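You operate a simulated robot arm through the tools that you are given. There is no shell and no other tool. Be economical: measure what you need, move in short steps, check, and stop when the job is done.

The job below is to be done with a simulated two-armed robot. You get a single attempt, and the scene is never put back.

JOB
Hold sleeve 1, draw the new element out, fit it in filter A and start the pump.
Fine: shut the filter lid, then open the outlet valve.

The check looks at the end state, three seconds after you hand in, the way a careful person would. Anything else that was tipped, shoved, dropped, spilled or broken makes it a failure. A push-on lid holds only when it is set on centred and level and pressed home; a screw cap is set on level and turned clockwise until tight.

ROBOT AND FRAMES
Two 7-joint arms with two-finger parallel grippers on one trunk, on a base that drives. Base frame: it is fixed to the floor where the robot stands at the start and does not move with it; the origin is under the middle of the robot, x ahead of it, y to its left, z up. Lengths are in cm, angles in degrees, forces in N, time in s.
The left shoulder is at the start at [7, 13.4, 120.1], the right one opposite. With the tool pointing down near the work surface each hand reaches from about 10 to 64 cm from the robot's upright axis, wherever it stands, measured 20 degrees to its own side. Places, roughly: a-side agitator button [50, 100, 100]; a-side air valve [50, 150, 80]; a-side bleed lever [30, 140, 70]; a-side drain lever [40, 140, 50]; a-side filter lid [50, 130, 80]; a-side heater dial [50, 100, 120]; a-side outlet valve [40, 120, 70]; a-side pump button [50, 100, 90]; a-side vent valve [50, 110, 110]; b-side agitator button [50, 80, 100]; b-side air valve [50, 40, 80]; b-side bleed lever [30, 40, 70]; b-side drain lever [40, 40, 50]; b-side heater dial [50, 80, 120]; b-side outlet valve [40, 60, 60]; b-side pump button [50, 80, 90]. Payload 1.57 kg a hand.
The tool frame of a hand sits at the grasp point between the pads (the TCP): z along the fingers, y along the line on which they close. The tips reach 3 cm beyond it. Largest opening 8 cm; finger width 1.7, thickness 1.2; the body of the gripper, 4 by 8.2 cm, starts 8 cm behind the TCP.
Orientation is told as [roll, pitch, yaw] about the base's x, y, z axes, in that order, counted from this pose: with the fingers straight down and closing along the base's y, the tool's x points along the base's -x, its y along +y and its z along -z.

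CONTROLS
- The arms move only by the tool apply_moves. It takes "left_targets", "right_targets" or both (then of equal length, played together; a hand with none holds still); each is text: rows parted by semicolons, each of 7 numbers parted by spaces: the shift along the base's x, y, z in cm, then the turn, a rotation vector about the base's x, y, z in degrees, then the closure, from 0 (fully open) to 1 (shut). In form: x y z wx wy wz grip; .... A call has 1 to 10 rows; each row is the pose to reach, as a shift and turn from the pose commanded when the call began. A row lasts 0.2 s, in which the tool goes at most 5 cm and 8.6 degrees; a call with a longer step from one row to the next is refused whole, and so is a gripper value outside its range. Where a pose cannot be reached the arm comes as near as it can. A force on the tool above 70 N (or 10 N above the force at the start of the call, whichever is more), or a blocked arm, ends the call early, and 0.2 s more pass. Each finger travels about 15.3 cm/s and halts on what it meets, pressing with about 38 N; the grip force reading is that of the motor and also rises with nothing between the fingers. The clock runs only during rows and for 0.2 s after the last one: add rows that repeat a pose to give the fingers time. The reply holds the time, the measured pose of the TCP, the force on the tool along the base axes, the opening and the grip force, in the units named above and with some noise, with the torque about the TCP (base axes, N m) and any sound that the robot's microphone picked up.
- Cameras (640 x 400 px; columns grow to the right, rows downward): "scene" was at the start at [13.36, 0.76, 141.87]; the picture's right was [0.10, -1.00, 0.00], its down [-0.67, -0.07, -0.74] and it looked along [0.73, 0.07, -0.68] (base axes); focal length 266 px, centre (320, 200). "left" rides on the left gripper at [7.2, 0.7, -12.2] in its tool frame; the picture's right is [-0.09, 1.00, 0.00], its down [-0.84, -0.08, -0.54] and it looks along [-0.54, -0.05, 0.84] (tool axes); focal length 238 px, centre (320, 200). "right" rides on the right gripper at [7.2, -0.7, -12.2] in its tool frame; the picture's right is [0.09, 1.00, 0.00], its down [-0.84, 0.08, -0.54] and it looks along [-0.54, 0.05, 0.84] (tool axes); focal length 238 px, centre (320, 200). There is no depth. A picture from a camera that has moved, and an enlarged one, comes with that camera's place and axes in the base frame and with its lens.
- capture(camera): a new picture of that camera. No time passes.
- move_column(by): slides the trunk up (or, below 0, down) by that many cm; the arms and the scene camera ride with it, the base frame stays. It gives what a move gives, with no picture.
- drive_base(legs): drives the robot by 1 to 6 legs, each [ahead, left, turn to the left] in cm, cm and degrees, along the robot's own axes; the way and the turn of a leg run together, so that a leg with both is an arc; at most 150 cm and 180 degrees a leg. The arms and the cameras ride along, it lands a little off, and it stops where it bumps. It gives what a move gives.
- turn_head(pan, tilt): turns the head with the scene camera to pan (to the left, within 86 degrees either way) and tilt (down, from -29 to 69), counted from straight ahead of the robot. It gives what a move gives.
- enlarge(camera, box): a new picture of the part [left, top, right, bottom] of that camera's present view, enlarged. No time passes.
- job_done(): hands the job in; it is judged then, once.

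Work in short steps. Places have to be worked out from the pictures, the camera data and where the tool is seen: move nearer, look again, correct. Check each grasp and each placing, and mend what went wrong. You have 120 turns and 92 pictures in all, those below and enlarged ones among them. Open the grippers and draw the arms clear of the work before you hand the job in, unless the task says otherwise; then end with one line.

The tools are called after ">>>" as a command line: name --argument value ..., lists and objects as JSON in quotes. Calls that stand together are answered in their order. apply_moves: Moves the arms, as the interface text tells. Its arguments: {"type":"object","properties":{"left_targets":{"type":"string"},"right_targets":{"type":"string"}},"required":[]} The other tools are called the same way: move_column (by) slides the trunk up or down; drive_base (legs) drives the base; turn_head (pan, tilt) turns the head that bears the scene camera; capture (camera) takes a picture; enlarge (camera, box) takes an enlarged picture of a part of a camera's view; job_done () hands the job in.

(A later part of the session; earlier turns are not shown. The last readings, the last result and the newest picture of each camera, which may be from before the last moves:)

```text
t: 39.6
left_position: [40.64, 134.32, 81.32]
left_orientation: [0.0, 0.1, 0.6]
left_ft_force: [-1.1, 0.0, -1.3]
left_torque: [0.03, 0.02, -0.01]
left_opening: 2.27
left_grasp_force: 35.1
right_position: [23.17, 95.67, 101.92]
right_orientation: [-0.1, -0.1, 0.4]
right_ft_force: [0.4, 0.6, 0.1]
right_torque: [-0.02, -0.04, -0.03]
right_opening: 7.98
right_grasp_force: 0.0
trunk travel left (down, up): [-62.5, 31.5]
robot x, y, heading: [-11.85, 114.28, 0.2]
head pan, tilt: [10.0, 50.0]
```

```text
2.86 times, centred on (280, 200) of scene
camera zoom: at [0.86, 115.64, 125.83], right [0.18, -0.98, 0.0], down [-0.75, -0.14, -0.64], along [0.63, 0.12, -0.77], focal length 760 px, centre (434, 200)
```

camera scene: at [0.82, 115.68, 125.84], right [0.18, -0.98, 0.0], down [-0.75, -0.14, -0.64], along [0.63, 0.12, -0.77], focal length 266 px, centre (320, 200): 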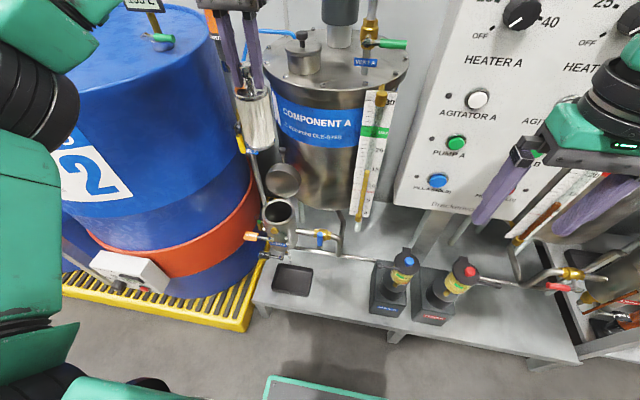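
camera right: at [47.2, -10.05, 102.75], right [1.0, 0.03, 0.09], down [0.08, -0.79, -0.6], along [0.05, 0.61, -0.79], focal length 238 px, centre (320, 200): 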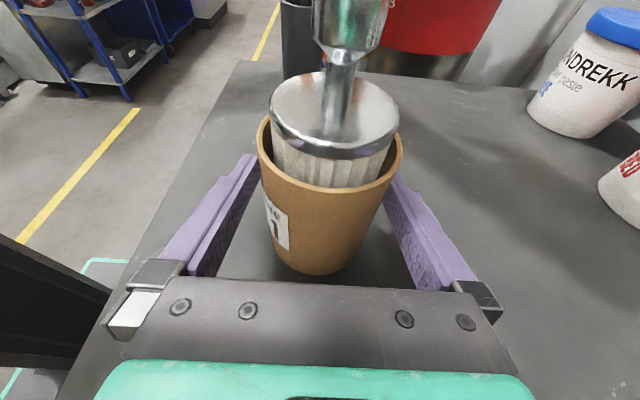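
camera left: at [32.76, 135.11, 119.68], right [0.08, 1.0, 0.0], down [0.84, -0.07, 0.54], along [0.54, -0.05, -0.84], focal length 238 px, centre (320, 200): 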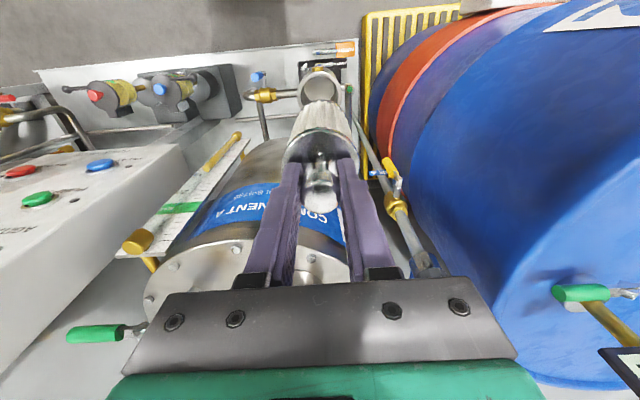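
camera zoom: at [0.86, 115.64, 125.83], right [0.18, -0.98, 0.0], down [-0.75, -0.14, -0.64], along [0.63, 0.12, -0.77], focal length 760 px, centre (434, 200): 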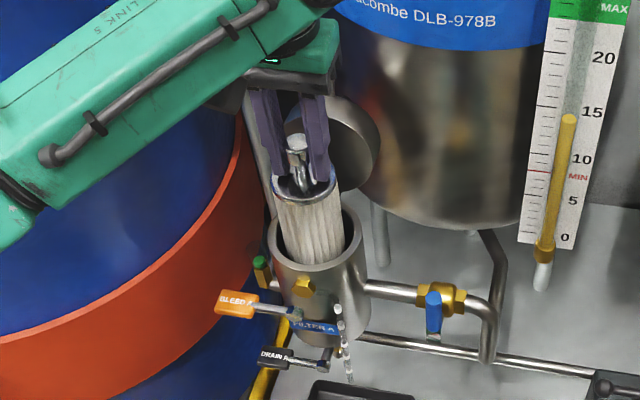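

The element is entering centred with no contact force. Continue down 1 cm per row.

>>> apply_moves --left_targets "0 0 -1 0 0 0 0.9; 0 0 -2 0 0 0 0.9; 0 0 -3 0 0 0 0.9; 0 0 -4 0 0 0 0.9; 0 0 -5 0 0 0 0.9; 0 0 -6 0 0 0 0.9; 0 0 -6 0 0 0 0.9"

>>> enlarge --camera "scene" --box '[210, 130, 350, 270]'

```text
t: 41.2
left_position: [40.53, 134.33, 75.37]
left_orientation: [-0.1, 0.0, 0.4]
left_ft_force: [0.4, -0.3, -1.2]
left_torque: [-0.02, 0.02, 0.03]
left_opening: 2.26
left_grasp_force: 35.4
right_position: [23.08, 95.66, 101.96]
right_orientation: [-0.1, 0.0, 0.4]
right_ft_force: [0.0, -0.4, 0.0]
right_torque: [-0.04, -0.01, 0.0]
right_opening: 7.99
right_grasp_force: 0.0
trunk travel left (down, up): [-62.5, 31.5]
robot x, y, heading: [-12.12, 114.17, 0.6]
head pan, tilt: [10.0, 50.0]
```

```text
2.86 times, centred on (280, 200) of scene
camera zoom: at [0.85, 115.65, 125.83], right [0.18, -0.98, 0.0], down [-0.75, -0.14, -0.64], along [0.63, 0.12, -0.77], focal length 760 px, centre (434, 200)
```

zoom: 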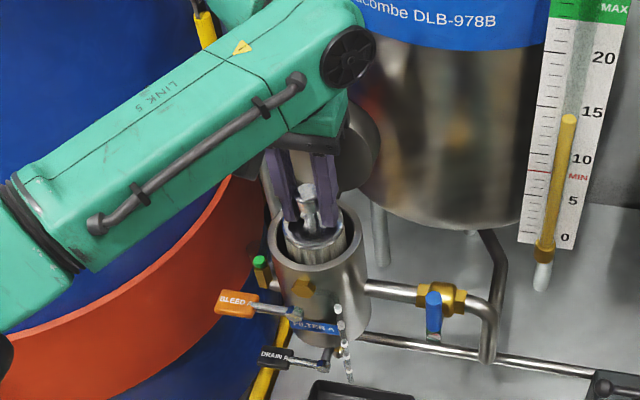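

No contact yet; keep going in 0.7 cm rows.

>>> apply_moves --left_targets "0 0 -0.7 0 0 0 0.9; 0 0 -1.4 0 0 0 0.9; 0 0 -2.1 0 0 0 0.9; 0 0 -2.8 0 0 0 0.9; 0 0 -3.5 0 0 0 0.9; 0 0 -4.2 0 0 0 0.9; 0 0 -4.2 0 0 0 0.9"

>>> enlarge --camera "scene" --box '[210, 130, 350, 270]'

```text
t: 42.8
left_position: [40.64, 134.35, 71.26]
left_orientation: [0.1, -0.3, 0.5]
left_ft_force: [2.0, 2.5, 14.0]
left_torque: [-0.1, -0.09, 0.03]
left_opening: 2.26
left_grasp_force: 35.4
right_position: [22.97, 95.7, 102.11]
right_orientation: [-0.1, -0.1, 0.4]
right_ft_force: [-0.1, -0.8, -0.4]
right_torque: [0.02, 0.01, -0.01]
right_opening: 8.0
right_grasp_force: 0.1
trunk travel left (down, up): [-62.5, 31.5]
robot x, y, heading: [-11.68, 114.47, 0.6]
head pan, tilt: [10.0, 50.0]
```

```text
2.86 times, centred on (280, 200) of scene
camera zoom: at [0.63, 115.59, 125.88], right [0.18, -0.98, 0.0], down [-0.75, -0.14, -0.64], along [0.63, 0.12, -0.76], focal length 760 px, centre (434, 200)
```

zoom: 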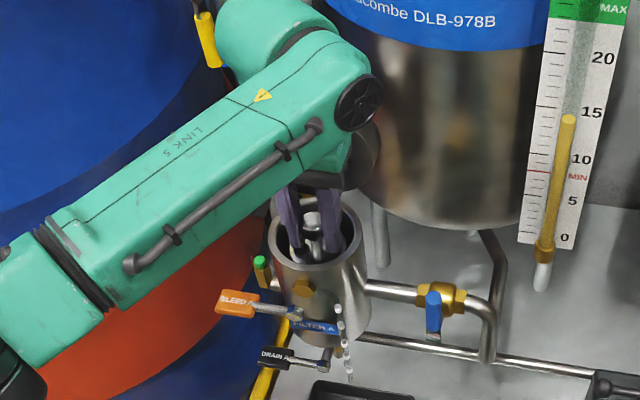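

14 N of contact; check whether this is the seat by pressing slightly more.

>>> apply_moves --left_targets "0 0 -0.3 0 0 0 0.9; 0 0 -0.6 0 0 0 0.9; 0 0 -0.6 0 0 0 0.9"

>>> enlarge --camera "left" --box '[220, 50, 420, 250]'

```text
t: 43.6
left_position: [40.66, 134.34, 71.01]
left_orientation: [0.1, -0.6, 0.6]
left_ft_force: [5.0, 6.6, 34.7]
left_torque: [0.3, -0.14, -0.04]
left_opening: 2.23
left_grasp_force: 35.5
right_position: [22.76, 95.42, 102.11]
right_orientation: [0.0, -0.4, 0.5]
right_ft_force: [-0.7, -0.2, -0.6]
right_torque: [-0.02, 0.01, -0.01]
right_opening: 7.99
right_grasp_force: 0.1
trunk travel left (down, up): [-62.5, 31.5]
robot x, y, heading: [-11.68, 114.43, 0.7]
head pan, tilt: [10.0, 50.0]
```

```text
2.00 times, centred on (320, 150) of left
camera zoom: at [33.2, 134.82, 83.27], right [0.08, 1.0, 0.0], down [0.83, -0.07, 0.55], along [0.55, -0.04, -0.84], focal length 477 px, centre (320, 300)
```

zoom: 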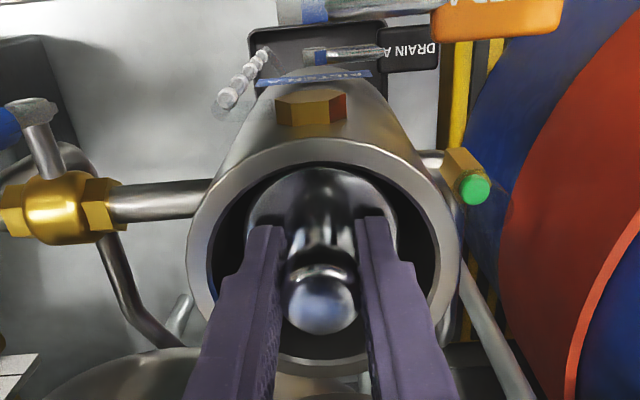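

Hard stop at ~71.1 with some side force (+x,+y), so I ease up and shift 0.3 cm to +x,+y to see whether it relaxes or drops further.

>>> apply_moves --left_targets "0 0 0.4 0 0 0 0.9; 0.2 0.2 0.3 0 0 0 0.9; 0.3 0.3 0.1 0 0 0 0.9; 0.3 0.3 0 0 0 0 0.9; 0.3 0.3 0 0 0 0 0.9"

```text
t: 44.8
left_position: [40.49, 134.52, 71.04]
left_orientation: [0.1, -0.3, 0.4]
left_ft_force: [-5.7, -5.5, 32.6]
left_torque: [-0.44, 1.14, -0.03]
left_opening: 2.27
left_grasp_force: 35.1
right_position: [22.48, 95.36, 102.16]
right_orientation: [0.1, -0.4, 0.4]
right_ft_force: [-1.2, -0.3, 0.4]
right_torque: [-0.02, -0.01, 0.01]
right_opening: 7.99
right_grasp_force: 0.0
trunk travel left (down, up): [-62.5, 31.5]
robot x, y, heading: [-11.9, 114.22, 0.5]
head pan, tilt: [10.0, 50.0]
```

Same stop height and the side force just reverses, so it is on its seat. Relax to neutral, open the fingers modestly (inside the cup) and withdraw upward.

>>> apply_moves --left_targets "-0.15 -0.15 0.3 0 0 0 0.9; -0.15 -0.15 0.6 0 0 0 0.75; -0.15 -0.15 0.6 0 0 0 0.6; -0.15 -0.15 0.6 0 0 0 0.55; -0.15 -0.15 0.6 0 0 0 0.55; -0.15 -0.15 2 0 0 0 0.55; -0.15 -0.15 4 0 0 0 0.55; -0.15 -0.15 7 0 0 0 0.55; -0.15 -0.15 11 0 0 0 0.55; -0.15 -0.15 15 0 0 0 0.55"

>>> enlarge --camera "left" --box '[220, 0, 420, 200]'

>>> capture --camera "scene"

```text
t: 47.0
left_position: [40.75, 134.39, 85.58]
left_orientation: [0.0, 0.0, 0.6]
left_ft_force: [0.4, -0.3, 0.4]
left_torque: [-0.03, -0.01, 0.0]
left_opening: 3.58
left_grasp_force: 0.0
right_position: [23.1, 95.62, 102.04]
right_orientation: [-0.1, -0.1, 0.5]
right_ft_force: [0.0, 0.3, -0.2]
right_torque: [0.02, -0.01, -0.03]
right_opening: 7.98
right_grasp_force: 0.2
trunk travel left (down, up): [-62.5, 31.5]
robot x, y, heading: [-11.62, 114.31, 0.6]
head pan, tilt: [10.0, 50.0]
```

```text
2.00 times, centred on (320, 100) of left
camera zoom: at [33.58, 134.93, 97.89], right [0.08, 1.0, 0.0], down [0.84, -0.07, 0.54], along [0.54, -0.04, -0.84], focal length 477 px, centre (320, 400)
```

zoom: 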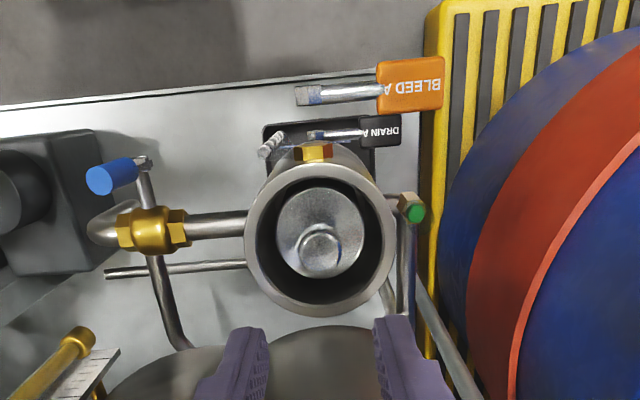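

```text
51 pictures are left
camera scene: at [0.77, 115.65, 125.83], right [0.18, -0.98, 0.0], down [-0.75, -0.14, -0.64], along [0.63, 0.12, -0.77], focal length 266 px, centre (320, 200)
```

scene: 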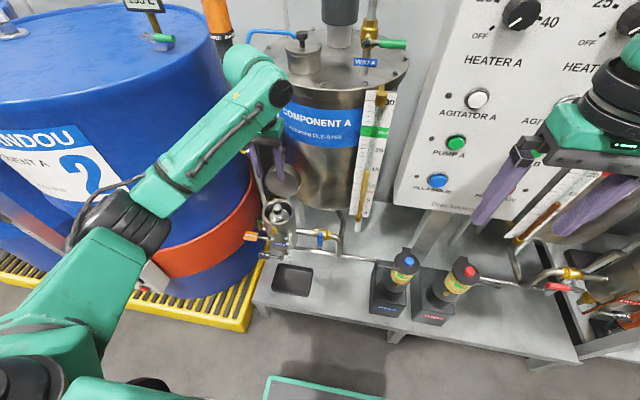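

Element stands upright in the cup. Now inspect the lid: pull the left hand back and look.

>>> apply_moves --left_targets "-3 0 2 0 0 0 0.4; -6 0 4 0 0 0 0.2; -9 0 4 0 0 0 0; -12 0 4 0 0 0 0; -16 0 4 0 0 0 0; -16 0 4 0 0 0 0"

>>> capture --camera "left"

>>> enlarge --camera "scene" --box '[220, 130, 370, 270]'

```text
t: 48.4
left_position: [24.76, 134.44, 89.53]
left_orientation: [0.0, 0.2, 0.4]
left_ft_force: [0.2, 0.3, -1.2]
left_torque: [0.02, 0.03, 0.03]
left_opening: 8.0
left_grasp_force: 0.1
right_position: [23.23, 95.69, 102.03]
right_orientation: [-0.1, -0.1, 0.3]
right_ft_force: [0.3, -0.6, 0.0]
right_torque: [-0.01, 0.05, 0.0]
right_opening: 7.98
right_grasp_force: 0.2
trunk travel left (down, up): [-62.5, 31.5]
robot x, y, heading: [-11.59, 114.63, 0.3]
head pan, tilt: [10.0, 50.0]
```

```text
50 pictures are left
camera left: at [17.59, 134.97, 101.78], right [0.08, 1.0, 0.0], down [0.84, -0.07, 0.54], along [0.54, -0.04, -0.84], focal length 238 px, centre (320, 200)
```

left: 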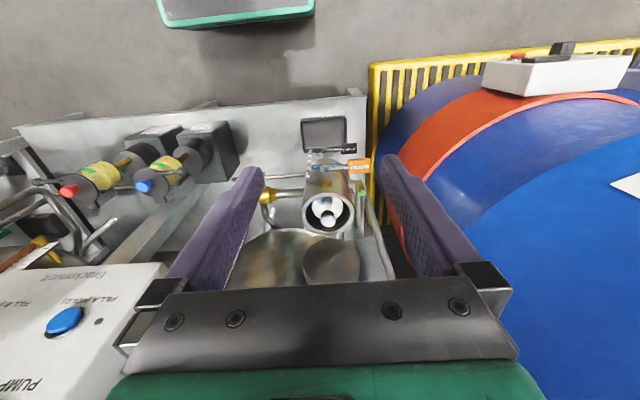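

```text
2.86 times, centred on (295, 200) of scene
camera zoom: at [0.93, 115.63, 125.82], right [0.18, -0.98, 0.0], down [-0.75, -0.14, -0.64], along [0.63, 0.12, -0.77], focal length 760 px, centre (391, 200)
```

zoom: 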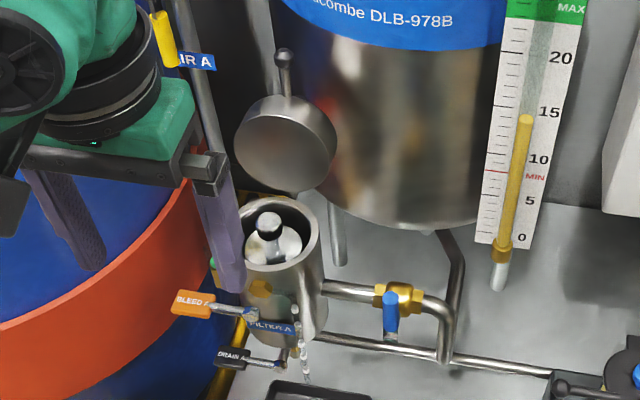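

Enlarge the lid and cup more strongly to see the hinge and lid depth.

>>> enlarge --camera "scene" --box '[255, 135, 325, 205]'

>>> enlarge --camera "scene" --box '[260, 190, 330, 260]'

```text
5.71 times, centred on (290, 170) of scene
camera zoom: at [0.93, 115.63, 125.82], right [0.18, -0.98, 0.0], down [-0.75, -0.14, -0.64], along [0.63, 0.12, -0.77], focal length 1520 px, centre (491, 371)
```

zoom: 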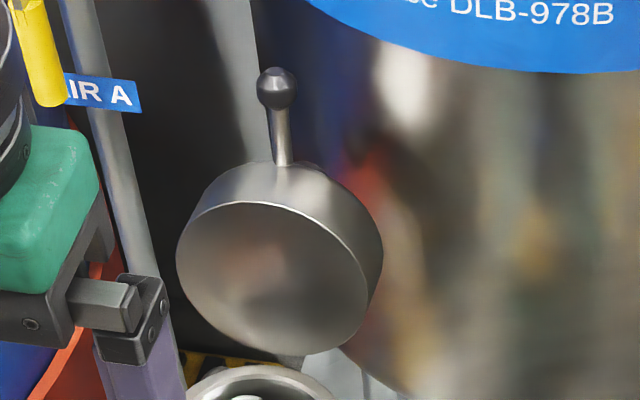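

```text
5.71 times, centred on (295, 225) of scene
camera zoom: at [0.93, 115.63, 125.82], right [0.18, -0.98, 0.0], down [-0.75, -0.14, -0.64], along [0.63, 0.12, -0.77], focal length 1520 px, centre (463, 57)
```

zoom: 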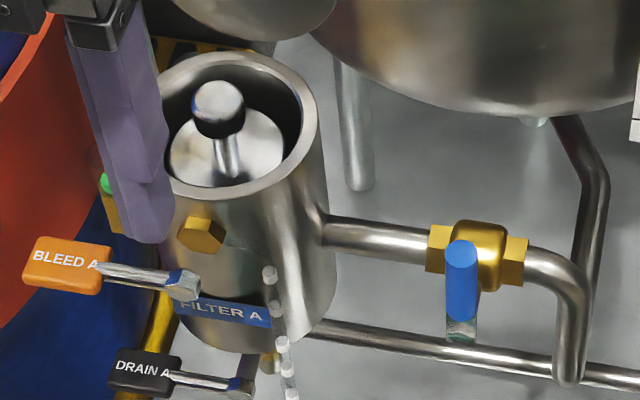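

The lid stands up behind the cup with a ball handle on top, close to tank A. I need a top view of the lid/tank gap: raise the left hand to about (36,134,105) and use its camera.

>>> apply_moves --left_targets "2 0 4 0 0 0 0; 4 0 8 0 0 0 0; 7 0 12 0 0 0 0; 11 0 15.5 0 0 0 0; 11 0 15.5 0 0 0 0"

>>> enlarge --camera "left" --box '[200, 80, 440, 280]'

```text
refused: row 4 steps farther than a row can; nothing moved
```

```text
2.00 times, centred on (320, 180) of left
camera zoom: at [17.59, 134.97, 101.78], right [0.08, 1.0, 0.0], down [0.84, -0.07, 0.54], along [0.54, -0.04, -0.84], focal length 477 px, centre (320, 240)
```

zoom: 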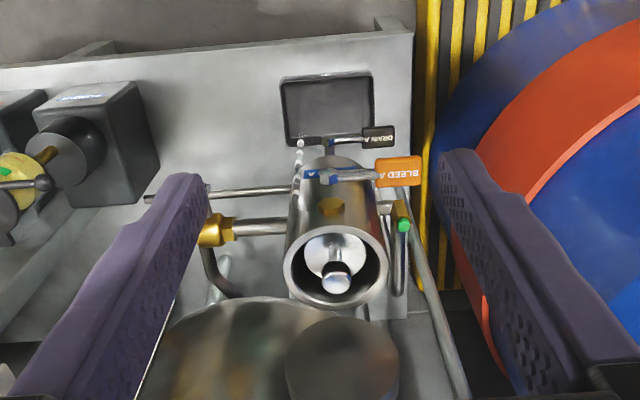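

The step was too long; repeat with shorter ones.

>>> apply_moves --left_targets "2 0 4 0 0 0 0; 4 0 8 0 0 0 0; 6.5 0 12 0 0 0 0; 9 0 15 0 0 0 0; 11 0 15.5 0 0 0 0; 11 0 15.5 0 0 0 0"

>>> enlarge --camera "left" --box '[200, 80, 440, 280]'

```text
t: 49.8
left_position: [35.76, 134.44, 104.98]
left_orientation: [0.0, 0.0, 0.5]
left_ft_force: [0.2, 1.0, 0.0]
left_torque: [-0.01, -0.04, 0.01]
left_opening: 8.0
left_grasp_force: 0.1
right_position: [23.07, 95.64, 102.06]
right_orientation: [-0.1, -0.1, 0.4]
right_ft_force: [0.2, -0.3, -0.6]
right_torque: [-0.02, 0.02, -0.01]
right_opening: 7.98
right_grasp_force: 0.0
trunk travel left (down, up): [-62.5, 31.5]
robot x, y, heading: [-12.03, 114.29, 0.4]
head pan, tilt: [10.0, 50.0]
```

```text
2.00 times, centred on (320, 180) of left
camera zoom: at [28.63, 135.06, 117.31], right [0.08, 1.0, 0.0], down [0.84, -0.07, 0.54], along [0.54, -0.05, -0.84], focal length 477 px, centre (320, 240)
```

zoom: 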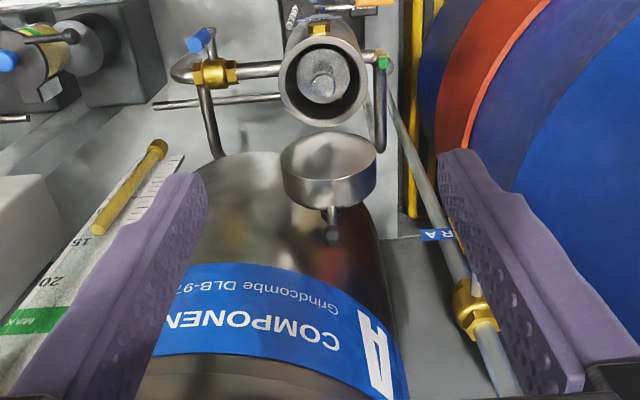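

Good top view. Ball ≈(50.8,134.3,82), lid leaning back ~20° near tank A, whose surface is just behind. I take a side-ish view from further left and lower to measure the gap.

>>> apply_moves --left_targets "-1 2 -3 0 0 0 0.5; -2 4 -6 0 0 0 1; -3 6 -9 0 0 0 1; -3 6 -9 0 0 0 1"

>>> enlarge --camera "left" --box '[180, 100, 400, 290]'

```text
t: 50.8
left_position: [32.54, 140.27, 96.18]
left_orientation: [0.0, 0.1, 0.5]
left_ft_force: [0.2, -0.7, -0.1]
left_torque: [0.01, -0.01, -0.02]
left_opening: 0.0
left_grasp_force: 21.2
right_position: [23.13, 95.56, 101.84]
right_orientation: [0.1, 0.0, 0.3]
right_ft_force: [0.0, 0.4, -0.4]
right_torque: [0.02, -0.01, 0.0]
right_opening: 7.99
right_grasp_force: 0.0
trunk travel left (down, up): [-62.5, 31.5]
robot x, y, heading: [-11.7, 114.3, 0.6]
head pan, tilt: [10.0, 50.0]
```

```text
2.11 times, centred on (290, 195) of left
camera zoom: at [25.4, 140.8, 108.46], right [0.08, 1.0, 0.0], down [0.84, -0.07, 0.54], along [0.54, -0.04, -0.84], focal length 502 px, centre (383, 210)
```

zoom: 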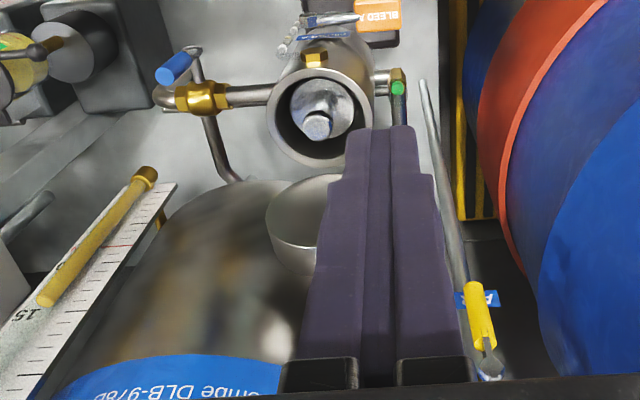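

The closed fingers block the view; open them and look again.

>>> apply_moves --left_targets "0 0 0 0 0 0 0; 0 0 0 0 0 0 0; 0 0 0 0 0 0 0"

>>> enlarge --camera "left" --box '[230, 130, 350, 290]'

```text
t: 51.6
left_position: [32.56, 140.27, 96.07]
left_orientation: [0.0, 0.0, 0.4]
left_ft_force: [-0.3, -0.1, -0.4]
left_torque: [-0.01, 0.03, -0.01]
left_opening: 8.01
left_grasp_force: 0.1
right_position: [23.17, 95.77, 102.0]
right_orientation: [-0.2, 0.0, 0.4]
right_ft_force: [0.0, 0.0, -0.6]
right_torque: [-0.02, 0.0, -0.03]
right_opening: 7.98
right_grasp_force: 0.1
trunk travel left (down, up): [-62.5, 31.5]
robot x, y, heading: [-11.86, 114.07, 0.5]
head pan, tilt: [10.0, 50.0]
```

```text
2.50 times, centred on (290, 210) of left
camera zoom: at [25.4, 140.83, 108.47], right [0.08, 1.0, 0.0], down [0.84, -0.07, 0.54], along [0.54, -0.05, -0.84], focal length 596 px, centre (395, 175)
```

zoom: 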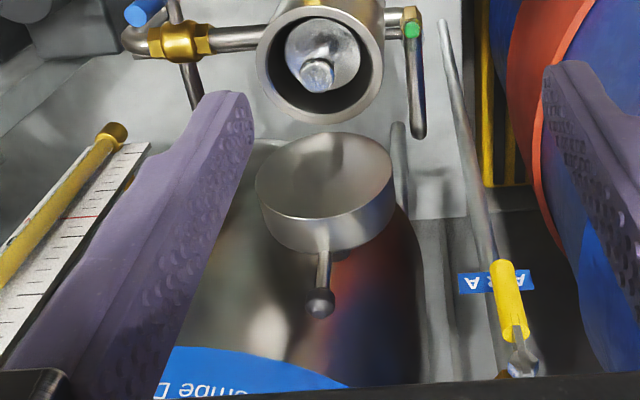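

Refined ball ≈(50.4,134.1,82.8), nearly against tank A. I'll grip the ball with fingers closing tangentially to the tank (yaw −41°, leaning 20° away from it). First rotate in free space.

>>> apply_moves --left_targets "0.5 0 0.5 -1.2 -3.2 -6.8 0.3; 1 0 1 -2.4 -6.4 -13.5 0.5; 2 -0.5 1.5 -3.6 -9.5 -20.3 0.5; 3 -1 2 -4.8 -12.7 -27.1 0.5; 4 -1.5 2 -6.1 -15.9 -33.8 0.5; 5 -2 2 -7.3 -19.1 -40.6 0.5; 5 -2 2 -7.3 -19.1 -40.6 0.5"

>>> capture --camera "left"

```text
t: 53.2
left_position: [37.73, 138.6, 98.01]
left_orientation: [-0.4, -20.1, -40.5]
left_ft_force: [0.1, 0.2, -0.9]
left_torque: [0.04, -0.02, 0.0]
left_opening: 4.01
left_grasp_force: 0.1
right_position: [23.13, 95.6, 101.91]
right_orientation: [-0.1, 0.0, 0.4]
right_ft_force: [0.0, 0.6, 0.3]
right_torque: [0.01, 0.0, -0.04]
right_opening: 7.99
right_grasp_force: 0.1
trunk travel left (down, up): [-62.5, 31.5]
robot x, y, heading: [-11.97, 114.14, 0.5]
head pan, tilt: [10.0, 50.0]
```

```text
42 pictures are left
camera left: at [29.95, 146.1, 107.11], right [0.71, 0.7, 0.03], down [0.41, -0.45, 0.8], along [0.57, -0.56, -0.6], focal length 238 px, centre (320, 200)
```

left: 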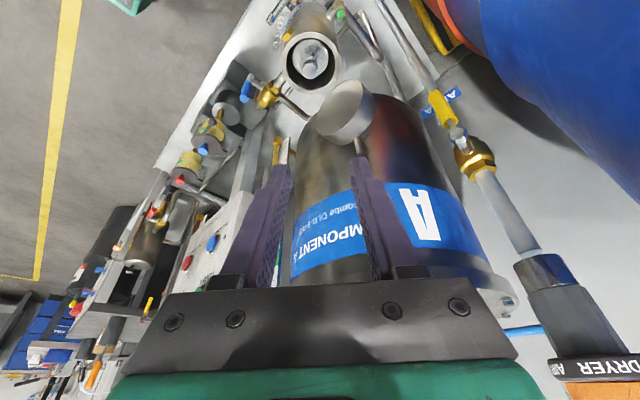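

Orientation good. Approach to about 8 cm short of the ball along the tool axis and look.

>>> apply_moves --left_targets "3 -0.7 -2 0 0 0 0.5; 6 -1.5 -4 0 0 0 0.5; 9.5 -2.3 -6 0 0 0 0.5; 9.5 -2.3 -6.5 0 0 0 0.5; 9.5 -2.3 -6.5 0 0 0 0.5"

>>> capture --camera "left"

>>> enlarge --camera "scene" --box '[230, 90, 330, 220]'

```text
t: 54.4
left_position: [47.39, 136.0, 91.57]
left_orientation: [-0.3, -20.0, -40.4]
left_ft_force: [0.0, 0.1, -0.4]
left_torque: [0.01, 0.01, 0.0]
left_opening: 4.01
left_grasp_force: 0.1
right_position: [23.19, 95.63, 101.93]
right_orientation: [0.0, 0.0, 0.5]
right_ft_force: [0.3, -1.2, -0.2]
right_torque: [-0.02, -0.03, 0.02]
right_opening: 8.0
right_grasp_force: 0.1
trunk travel left (down, up): [-62.5, 31.5]
robot x, y, heading: [-11.82, 114.13, 0.4]
head pan, tilt: [10.0, 50.0]
```

```text
41 pictures are left
camera left: at [39.51, 143.6, 100.68], right [0.71, 0.7, 0.03], down [0.41, -0.45, 0.8], along [0.57, -0.56, -0.6], focal length 238 px, centre (320, 200)
```

left: 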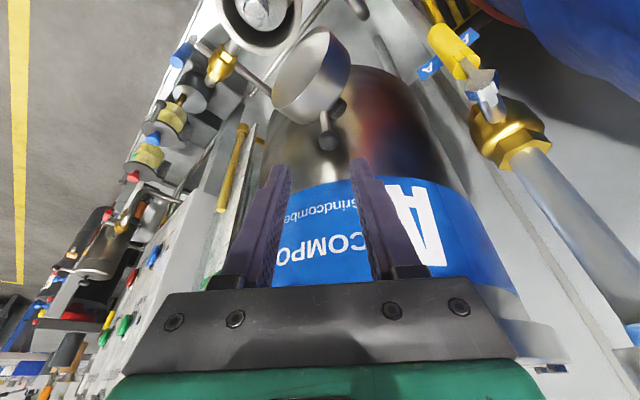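

```text
3.08 times, centred on (280, 155) of scene
camera zoom: at [0.86, 115.62, 125.83], right [0.18, -0.98, 0.0], down [-0.75, -0.14, -0.64], along [0.63, 0.12, -0.77], focal length 818 px, centre (443, 338)
```

zoom: 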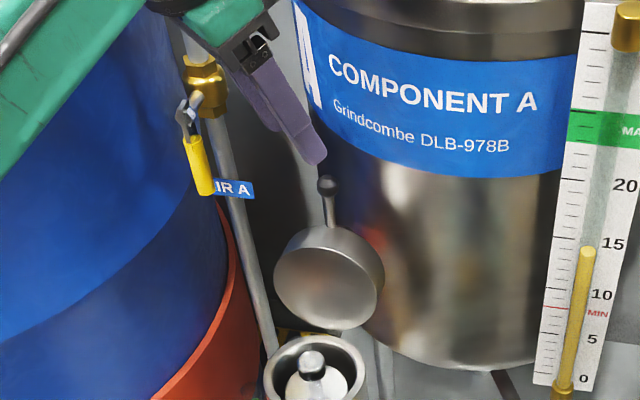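

The ball fixes at (50.4,134.2,82.8), with its mirror image on the tank showing a small gap. Advance so the tips straddle the ball, then check before closing.

>>> apply_moves --left_targets "0.8 -0.5 -2 0 0 0 0.5; 1.5 -0.9 -4 0 0 0 0.5; 2.1 -1.2 -5.7 0 0 0 0.5; 2.5 -1.4 -7.1 0 0 0 0.5; 2.5 -1.4 -7.1 0 0 0 0.5"

>>> enlarge --camera "left" --box '[220, 80, 420, 240]'

>>> enlarge --camera "scene" --box '[230, 90, 330, 220]'

```text
t: 55.6
left_position: [49.82, 134.82, 84.44]
left_orientation: [-0.3, -20.0, -40.5]
left_ft_force: [0.2, 0.3, 0.6]
left_torque: [0.0, 0.0, -0.02]
left_opening: 4.01
left_grasp_force: 0.1
right_position: [23.09, 95.6, 101.94]
right_orientation: [0.0, -0.1, 0.4]
right_ft_force: [-0.9, 0.3, -0.3]
right_torque: [0.01, 0.01, -0.02]
right_opening: 8.0
right_grasp_force: 0.0
trunk travel left (down, up): [-62.5, 31.5]
robot x, y, heading: [-12.03, 114.26, 0.4]
head pan, tilt: [10.0, 50.0]
```

```text
2.50 times, centred on (320, 160) of left
camera zoom: at [41.98, 142.39, 93.52], right [0.71, 0.7, 0.03], down [0.41, -0.45, 0.8], along [0.57, -0.56, -0.6], focal length 596 px, centre (320, 300)
```

zoom: 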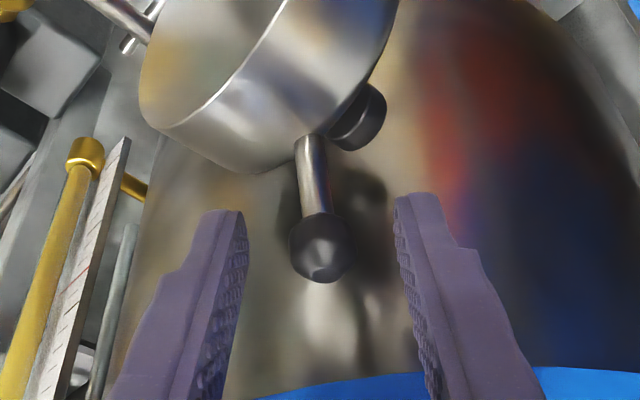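

```text
3.08 times, centred on (280, 155) of scene
camera zoom: at [0.82, 115.65, 125.84], right [0.18, -0.98, 0.0], down [-0.75, -0.14, -0.64], along [0.63, 0.12, -0.77], focal length 818 px, centre (443, 338)
```

zoom: 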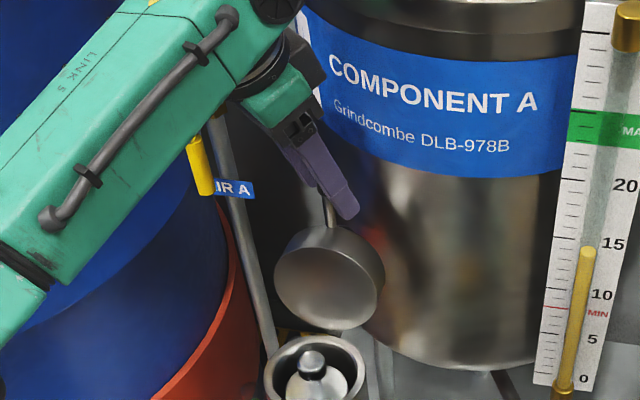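

Ball is centred between the fingertips. Close.

>>> apply_moves --left_targets "0 0 0 0 0 0 0.7; 0 0 0 0 0 0 0.8; 0 0 0 0 0 0 0.9; 0 0 0 0 0 0 0.95; 0 0 0 0 0 0 0.95"

>>> enlarge --camera "left" --box '[220, 80, 420, 240]'

```text
t: 56.8
left_position: [49.84, 134.92, 84.34]
left_orientation: [-0.4, -20.0, -40.4]
left_ft_force: [0.3, 1.2, -0.7]
left_torque: [-0.01, 0.02, 0.02]
left_opening: 1.74
left_grasp_force: 32.3
right_position: [23.1, 95.66, 101.94]
right_orientation: [0.0, 0.0, 0.4]
right_ft_force: [0.8, 0.3, 0.1]
right_torque: [-0.04, -0.01, 0.0]
right_opening: 7.99
right_grasp_force: 0.0
trunk travel left (down, up): [-62.5, 31.5]
robot x, y, heading: [-12.13, 114.1, 0.1]
head pan, tilt: [10.0, 50.0]
```

```text
2.50 times, centred on (320, 160) of left
camera zoom: at [42.0, 142.41, 93.53], right [0.71, 0.7, 0.03], down [0.41, -0.45, 0.8], along [0.57, -0.56, -0.6], focal length 596 px, centre (320, 300)
```

zoom: 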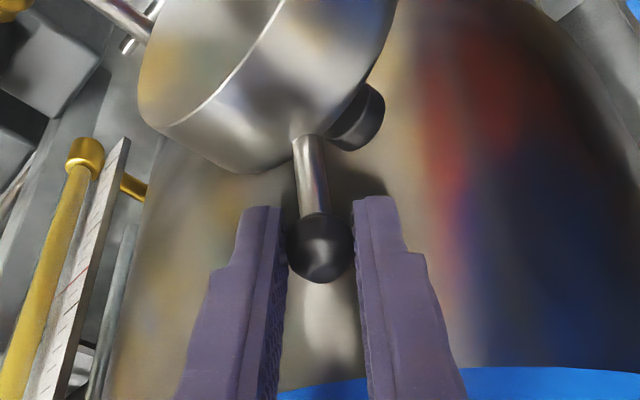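

Ball held (1.74 cm). Swing it along the estimated hinge arc (pivot ≈(46,69.7), radius ≈13.8) for the first ~29° and check forces.

>>> apply_moves --left_targets "-1 0 0.3 0 0 0 0.95; -2 0 0.5 0 0 0 0.95; -3.2 0 0.65 0 0 0 0.95; -4.4 0 0.7 0 0 0 0.95; -5.6 0 0.65 0 0 0 0.95; -6.8 0 0.5 0 0 0 0.95; -6.8 0 0.5 0 0 0 0.95"

>>> enlarge --camera "scene" --box '[230, 110, 350, 240]'

```text
t: 58.4
left_position: [43.08, 134.88, 84.94]
left_orientation: [-0.4, -20.1, -40.4]
left_ft_force: [5.2, 4.7, 2.9]
left_torque: [-0.34, -0.73, 0.11]
left_opening: 1.76
left_grasp_force: 32.4
right_position: [23.12, 95.7, 101.9]
right_orientation: [-0.1, 0.0, 0.4]
right_ft_force: [-0.6, -0.8, -0.2]
right_torque: [0.01, 0.01, -0.04]
right_opening: 7.99
right_grasp_force: 0.1
trunk travel left (down, up): [-62.5, 31.5]
robot x, y, heading: [-11.64, 114.17, 0.3]
head pan, tilt: [10.0, 50.0]
```

```text
3.08 times, centred on (290, 175) of scene
camera zoom: at [0.89, 115.76, 125.83], right [0.18, -0.98, 0.0], down [-0.75, -0.14, -0.64], along [0.63, 0.12, -0.77], focal length 818 px, centre (412, 277)
```

zoom: 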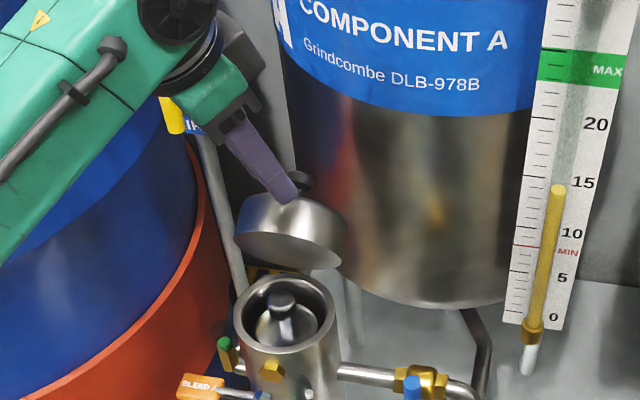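

Lid follows with ~5 N. Continue along the arc to about −60°.

>>> apply_moves --left_targets "-1.2 0 -0.25 0 0 0 0.95; -2.3 0 -0.6 0 0 0 0.95; -3.4 0 -1.1 0 0 0 0.95; -4.5 0 -1.65 0 0 0 0.95; -5.5 0 -2.3 0 0 0 0.95; -6.5 0 -3 0 0 0 0.95; -7.4 0 -3.8 0 0 0 0.95; -8.2 0 -4.7 0 0 0 0.95; -8.2 0 -4.7 0 0 0 0.95"

>>> enlarge --camera "scene" --box '[220, 120, 360, 270]'

>>> capture --camera "left"

```text
t: 60.4
left_position: [34.22, 134.74, 80.39]
left_orientation: [-0.3, -20.1, -40.6]
left_ft_force: [-11.0, 3.1, 13.9]
left_torque: [-0.18, -0.49, 0.11]
left_opening: 1.98
left_grasp_force: 33.4
right_position: [22.66, 95.73, 102.1]
right_orientation: [-0.1, -0.4, 0.3]
right_ft_force: [-0.4, -0.6, 0.4]
right_torque: [0.01, -0.01, 0.0]
right_opening: 8.0
right_grasp_force: 0.1
trunk travel left (down, up): [-62.5, 31.5]
robot x, y, heading: [-11.8, 114.26, 0.4]
head pan, tilt: [10.0, 50.0]
```

```text
2.67 times, centred on (290, 195) of scene
camera zoom: at [0.36, 115.63, 125.89], right [0.18, -0.98, 0.0], down [-0.75, -0.14, -0.65], along [0.64, 0.12, -0.76], focal length 709 px, centre (400, 213)
```

zoom: 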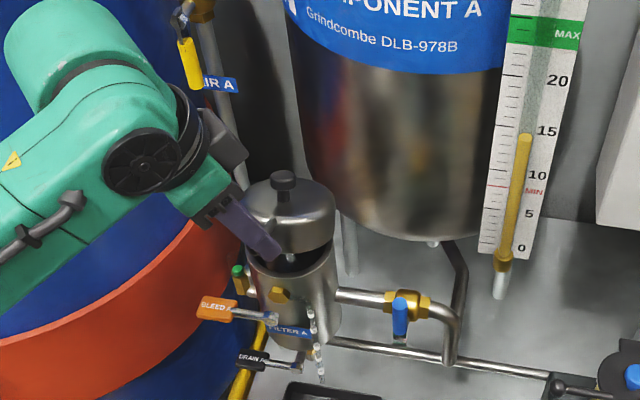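

```text
34 pictures are left
camera left: at [26.45, 142.28, 89.49], right [0.71, 0.7, 0.03], down [0.41, -0.45, 0.8], along [0.57, -0.56, -0.6], focal length 238 px, centre (320, 200)
```

left: 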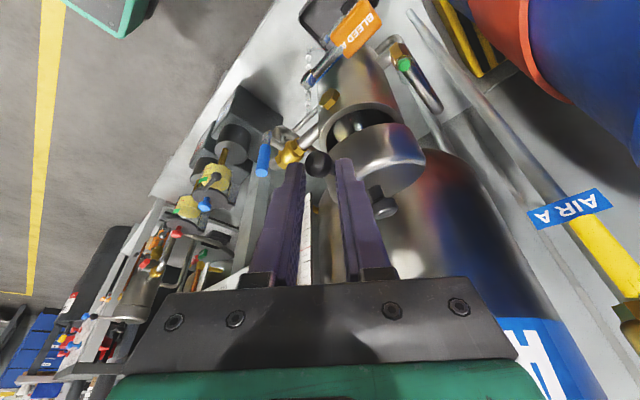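

Lid is roughly halfway down; the ball looks to be slipping toward the tips. Enlarge.

>>> enlarge --camera "left" --box '[250, 80, 430, 230]'

```text
2.67 times, centred on (340, 155) of left
camera zoom: at [26.45, 142.28, 89.49], right [0.71, 0.7, 0.03], down [0.41, -0.45, 0.8], along [0.57, -0.56, -0.6], focal length 636 px, centre (267, 320)
```

zoom: 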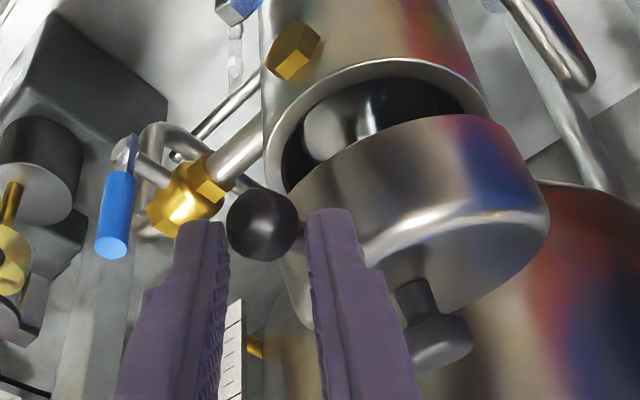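

Circle fit through ball positions confirms pivot (46.1,69.7), radius 13.8; closed angle should be about −77°. Continue down with slight outward/downward bias so the tips keep the ball.

>>> apply_moves --left_targets "-0.8 0 -1.2 0 0 0 0.95; -1.3 0 -2.2 0 0 0 0.95; -1.8 0 -3.2 0 0 0 0.95; -2.3 0 -4.2 0 0 0 0.95; -2.6 0 -5 0 0 0 0.95; -2.6 0 -5 0 0 0 0.95"

>>> enlarge --camera "left" --box '[250, 80, 430, 230]'

>>> enlarge --camera "scene" --box '[220, 120, 360, 270]'

```text
t: 61.8
left_position: [32.49, 134.54, 76.37]
left_orientation: [0.9, -21.4, -40.7]
left_ft_force: [16.6, -8.3, 59.6]
left_torque: [-0.14, -0.89, 0.07]
left_opening: 1.71
left_grasp_force: 32.2
right_position: [22.78, 95.19, 102.18]
right_orientation: [0.2, -0.2, 0.4]
right_ft_force: [0.5, 0.3, 0.1]
right_torque: [-0.06, -0.03, 0.0]
right_opening: 8.0
right_grasp_force: 0.0
trunk travel left (down, up): [-62.5, 31.5]
robot x, y, heading: [-12.02, 113.96, 0.3]
head pan, tilt: [10.0, 50.0]
```

```text
2.67 times, centred on (340, 155) of left
camera zoom: at [24.33, 141.97, 85.28], right [0.71, 0.7, 0.05], down [0.38, -0.44, 0.81], along [0.59, -0.56, -0.58], focal length 636 px, centre (267, 320)
```

zoom: 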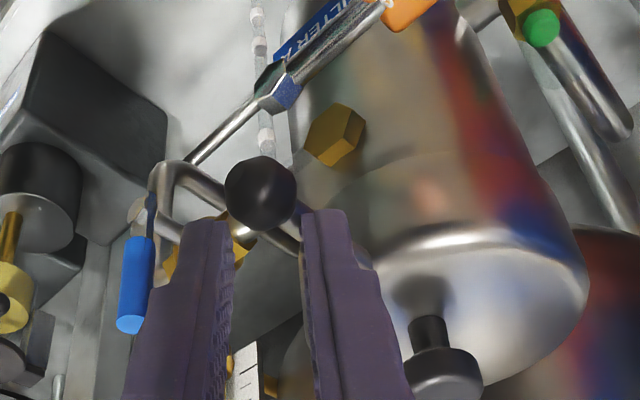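

```text
2.67 times, centred on (290, 195) of scene
camera zoom: at [0.31, 115.07, 125.96], right [0.18, -0.98, 0.0], down [-0.75, -0.14, -0.65], along [0.64, 0.12, -0.76], focal length 709 px, centre (400, 213)
```

zoom: 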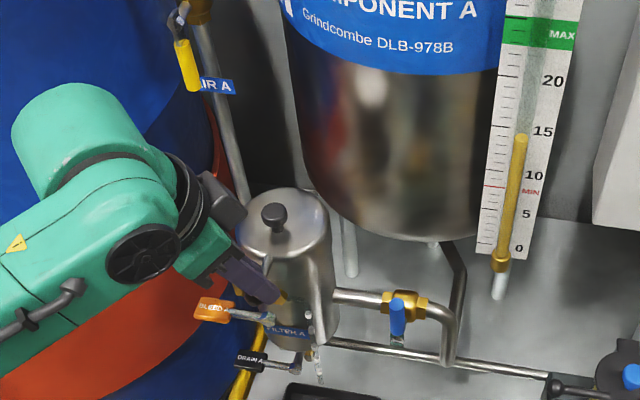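

The lid is down flush with 60 N pressing. Relax, open the fingers, withdraw along the tool axis.

>>> apply_moves --left_targets "0.1 0 0.7 0 0 0 0.95; 0.1 0 0.9 0 0 0 0.7; 0.1 0 0.9 0 0 0 0.5; 0.1 0 0.9 0 0 0 0.4; 0.1 0 0.9 0 0 0 0.4; -0.5 0.5 3 0 0 0 0.4; -1.2 1 6 0 0 0 0.4; -2 1.6 9 0 0 0 0.4; -2.5 2 12 0 0 0 0.4; -2.5 2 12 0 0 0 0.4"

>>> enlarge --camera "scene" --box '[240, 170, 360, 270]'

>>> capture --camera "left"

```text
t: 64.0
left_position: [29.78, 136.94, 87.33]
left_orientation: [-0.3, -20.0, -40.4]
left_ft_force: [-0.4, 0.4, -0.1]
left_torque: [-0.02, -0.01, 0.0]
left_opening: 4.79
left_grasp_force: 0.0
right_position: [23.22, 95.69, 101.82]
right_orientation: [-0.1, 0.0, 0.5]
right_ft_force: [0.8, 0.9, -0.3]
right_torque: [0.01, 0.02, -0.03]
right_opening: 8.0
right_grasp_force: 0.0
trunk travel left (down, up): [-62.5, 31.5]
robot x, y, heading: [-11.59, 114.36, 0.2]
head pan, tilt: [10.0, 50.0]
```

```text
4.00 times, centred on (300, 220) of scene
camera zoom: at [0.87, 115.65, 125.83], right [0.18, -0.98, 0.0], down [-0.75, -0.14, -0.64], along [0.63, 0.12, -0.77], focal length 1064 px, centre (400, 120)
```

zoom: 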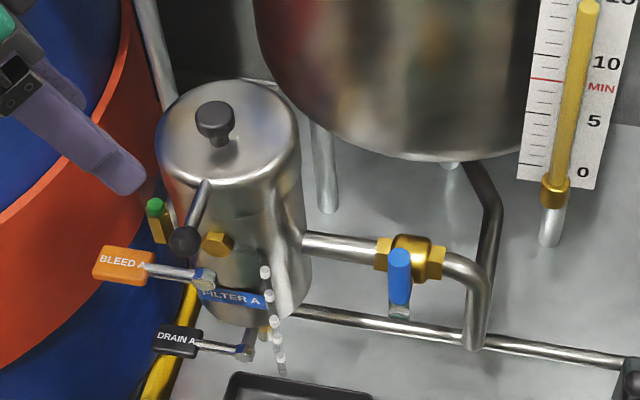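

```text
29 pictures are left
camera left: at [22.01, 144.47, 96.44], right [0.71, 0.7, 0.03], down [0.41, -0.45, 0.8], along [0.57, -0.56, -0.61], focal length 238 px, centre (320, 200)
```

left: 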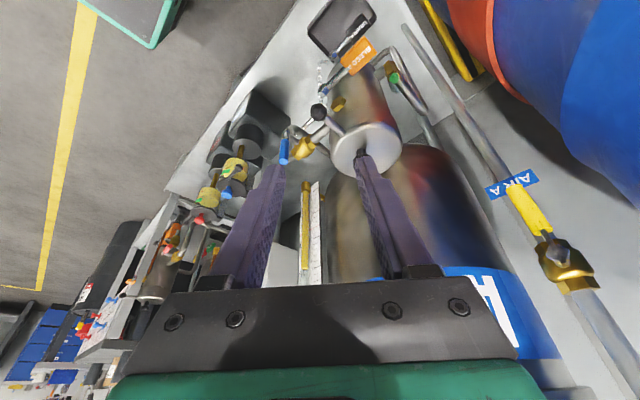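

Lid is closed and level. Now the outlet valve: blue lever stands vertical, across its pipe. Compare with the B-side valve, and look closer at A's.

>>> enlarge --camera "scene" --box '[290, 210, 360, 270]'

>>> enlarge --camera "scene" --box '[480, 230, 640, 350]'

```text
6.67 times, centred on (325, 240) of scene
camera zoom: at [0.87, 115.65, 125.83], right [0.18, -0.98, 0.0], down [-0.75, -0.14, -0.64], along [0.63, 0.12, -0.77], focal length 1773 px, centre (287, -67)
```

zoom: 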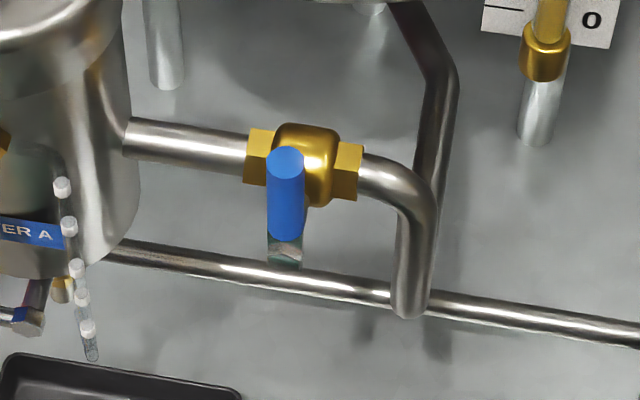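

```text
3.33 times, centred on (560, 290) of scene
camera zoom: at [0.87, 115.65, 125.83], right [0.18, -0.98, 0.0], down [-0.75, -0.14, -0.64], along [0.63, 0.12, -0.77], focal length 886 px, centre (-480, -100)
```

zoom: 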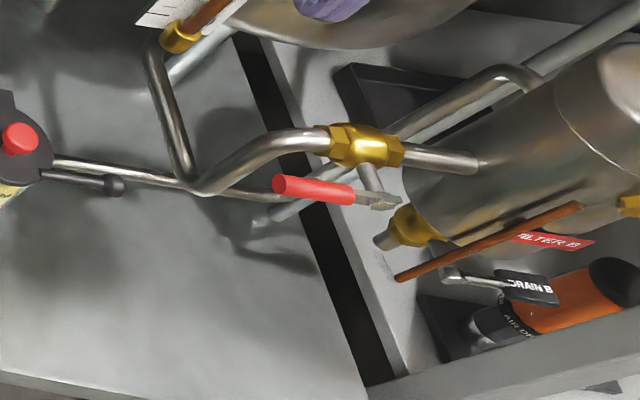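

B's open valve lever lies along its pipe, so A must be turned a quarter turn from vertical. A's lever: pivot ≈(36.5,122.4,61.7), top ≈(36.5,122.3,69). Restore the left hand's upright orientation, close fingers and position on the lever's +y side, above.

>>> apply_moves --left_targets "-0.5 0 1.5 1.2 3.2 6.8 0.6; -0.5 -1 2.5 2.4 6.4 13.5 0.8; 0 -3 3 3.6 9.5 20.3 1; 1 -5 3 4.8 12.7 27.1 1; 2.5 -7 1.5 6.1 15.9 33.8 1; 4.5 -9 0 7.3 19.1 40.6 1; 6.2 -11 -3 7.3 19.1 40.6 1; 6.2 -11 -6 7.3 19.1 40.6 1; 6.2 -11 -8 7.3 19.1 40.6 1; 6.2 -11 -8 7.3 19.1 40.6 1"

>>> enlarge --camera "scene" --box '[270, 170, 370, 270]'

>>> capture --camera "left"

```text
t: 66.2
left_position: [35.81, 125.73, 79.22]
left_orientation: [0.0, 0.0, 0.5]
left_ft_force: [0.5, -0.2, -0.3]
left_torque: [-0.03, -0.02, 0.01]
left_opening: 0.0
left_grasp_force: 21.2
right_position: [23.12, 95.73, 101.95]
right_orientation: [0.0, 0.0, 0.4]
right_ft_force: [0.3, 0.6, -0.2]
right_torque: [0.03, 0.0, -0.01]
right_opening: 7.98
right_grasp_force: 0.0
trunk travel left (down, up): [-62.5, 31.5]
robot x, y, heading: [-11.71, 114.63, 0.6]
head pan, tilt: [10.0, 50.0]
```

```text
4.00 times, centred on (320, 220) of scene
camera zoom: at [0.83, 115.64, 125.84], right [0.18, -0.98, 0.0], down [-0.75, -0.14, -0.64], along [0.63, 0.12, -0.77], focal length 1064 px, centre (320, 120)
```

zoom: 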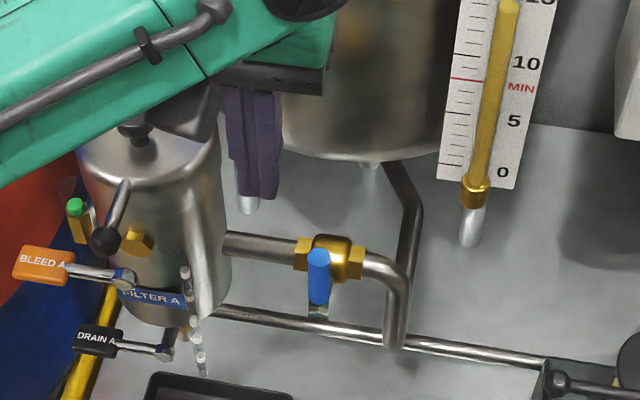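

```text
25 pictures are left
camera left: at [28.62, 126.26, 91.56], right [0.08, 1.0, 0.0], down [0.84, -0.07, 0.54], along [0.54, -0.04, -0.84], focal length 238 px, centre (320, 200)
```

left: 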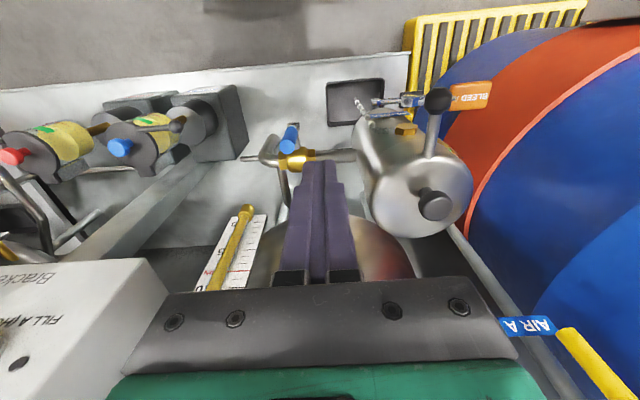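

Lever top ≈(36,122.6,69.5). Lower the closed fingertips beside it (tip z≈66.5) on the +y side.

>>> apply_moves --left_targets "0.1 -0.1 -3.3 0 0 0 1; 0.1 -0.1 -6.6 0 0 0 1; 0.1 -0.1 -9.7 0 0 0 1; 0.1 -0.1 -9.7 0 0 0 1"

>>> enlarge --camera "scene" --box '[270, 170, 370, 270]'

```text
t: 67.2
left_position: [35.9, 125.71, 69.59]
left_orientation: [0.0, -0.1, 0.6]
left_ft_force: [-0.2, 0.1, -0.3]
left_torque: [0.01, 0.02, -0.02]
left_opening: 0.0
left_grasp_force: 21.4
right_position: [23.16, 95.62, 101.95]
right_orientation: [-0.1, 0.0, 0.4]
right_ft_force: [1.6, -0.8, -0.1]
right_torque: [0.0, -0.02, 0.02]
right_opening: 7.99
right_grasp_force: 0.0
trunk travel left (down, up): [-62.5, 31.5]
robot x, y, heading: [-11.69, 114.32, 0.3]
head pan, tilt: [10.0, 50.0]
```

```text
4.00 times, centred on (320, 220) of scene
camera zoom: at [0.83, 115.64, 125.84], right [0.18, -0.98, 0.0], down [-0.75, -0.14, -0.64], along [0.63, 0.12, -0.77], focal length 1064 px, centre (320, 120)
```

zoom: 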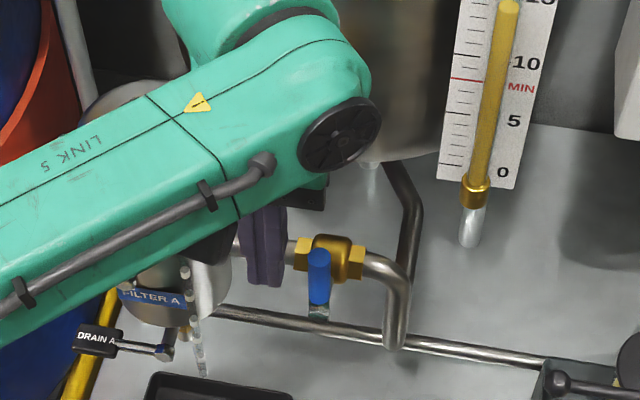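

Fingertips sit ~1.3 cm left of the lever. Push towards −y gently.

>>> apply_moves --left_targets "0 -0.8 0 0 0 0 1; 0 -1.6 0 0 0 0 1; 0 -2.3 0 0 0 0 1; 0 -3 0 0 0 0 1; 0 -3 0 0 0 0 1"

>>> enlarge --camera "scene" --box '[290, 200, 360, 270]'

```text
t: 68.4
left_position: [35.96, 122.69, 69.56]
left_orientation: [0.0, 0.0, 0.5]
left_ft_force: [-0.4, 0.7, -1.7]
left_torque: [-0.01, -0.03, -0.03]
left_opening: 0.02
left_grasp_force: 21.4
right_position: [23.16, 95.62, 101.96]
right_orientation: [-0.1, 0.0, 0.4]
right_ft_force: [-0.2, -0.1, 0.1]
right_torque: [-0.02, -0.01, -0.05]
right_opening: 8.0
right_grasp_force: 0.1
trunk travel left (down, up): [-62.5, 31.5]
robot x, y, heading: [-11.37, 114.0, 0.2]
head pan, tilt: [10.0, 50.0]
```

```text
5.71 times, centred on (325, 235) of scene
camera zoom: at [0.84, 115.66, 125.83], right [0.18, -0.98, 0.0], down [-0.75, -0.14, -0.64], along [0.63, 0.12, -0.77], focal length 1520 px, centre (291, 0)
```

zoom: 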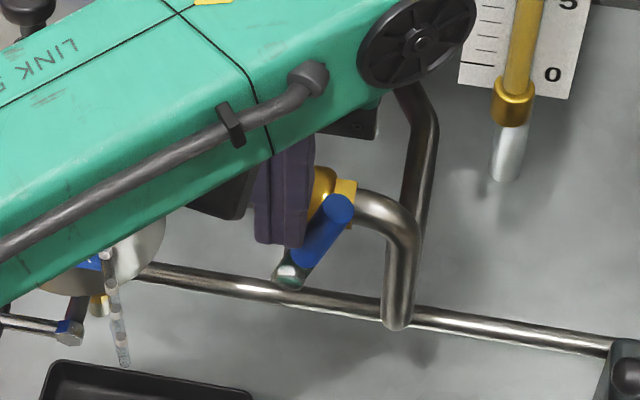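

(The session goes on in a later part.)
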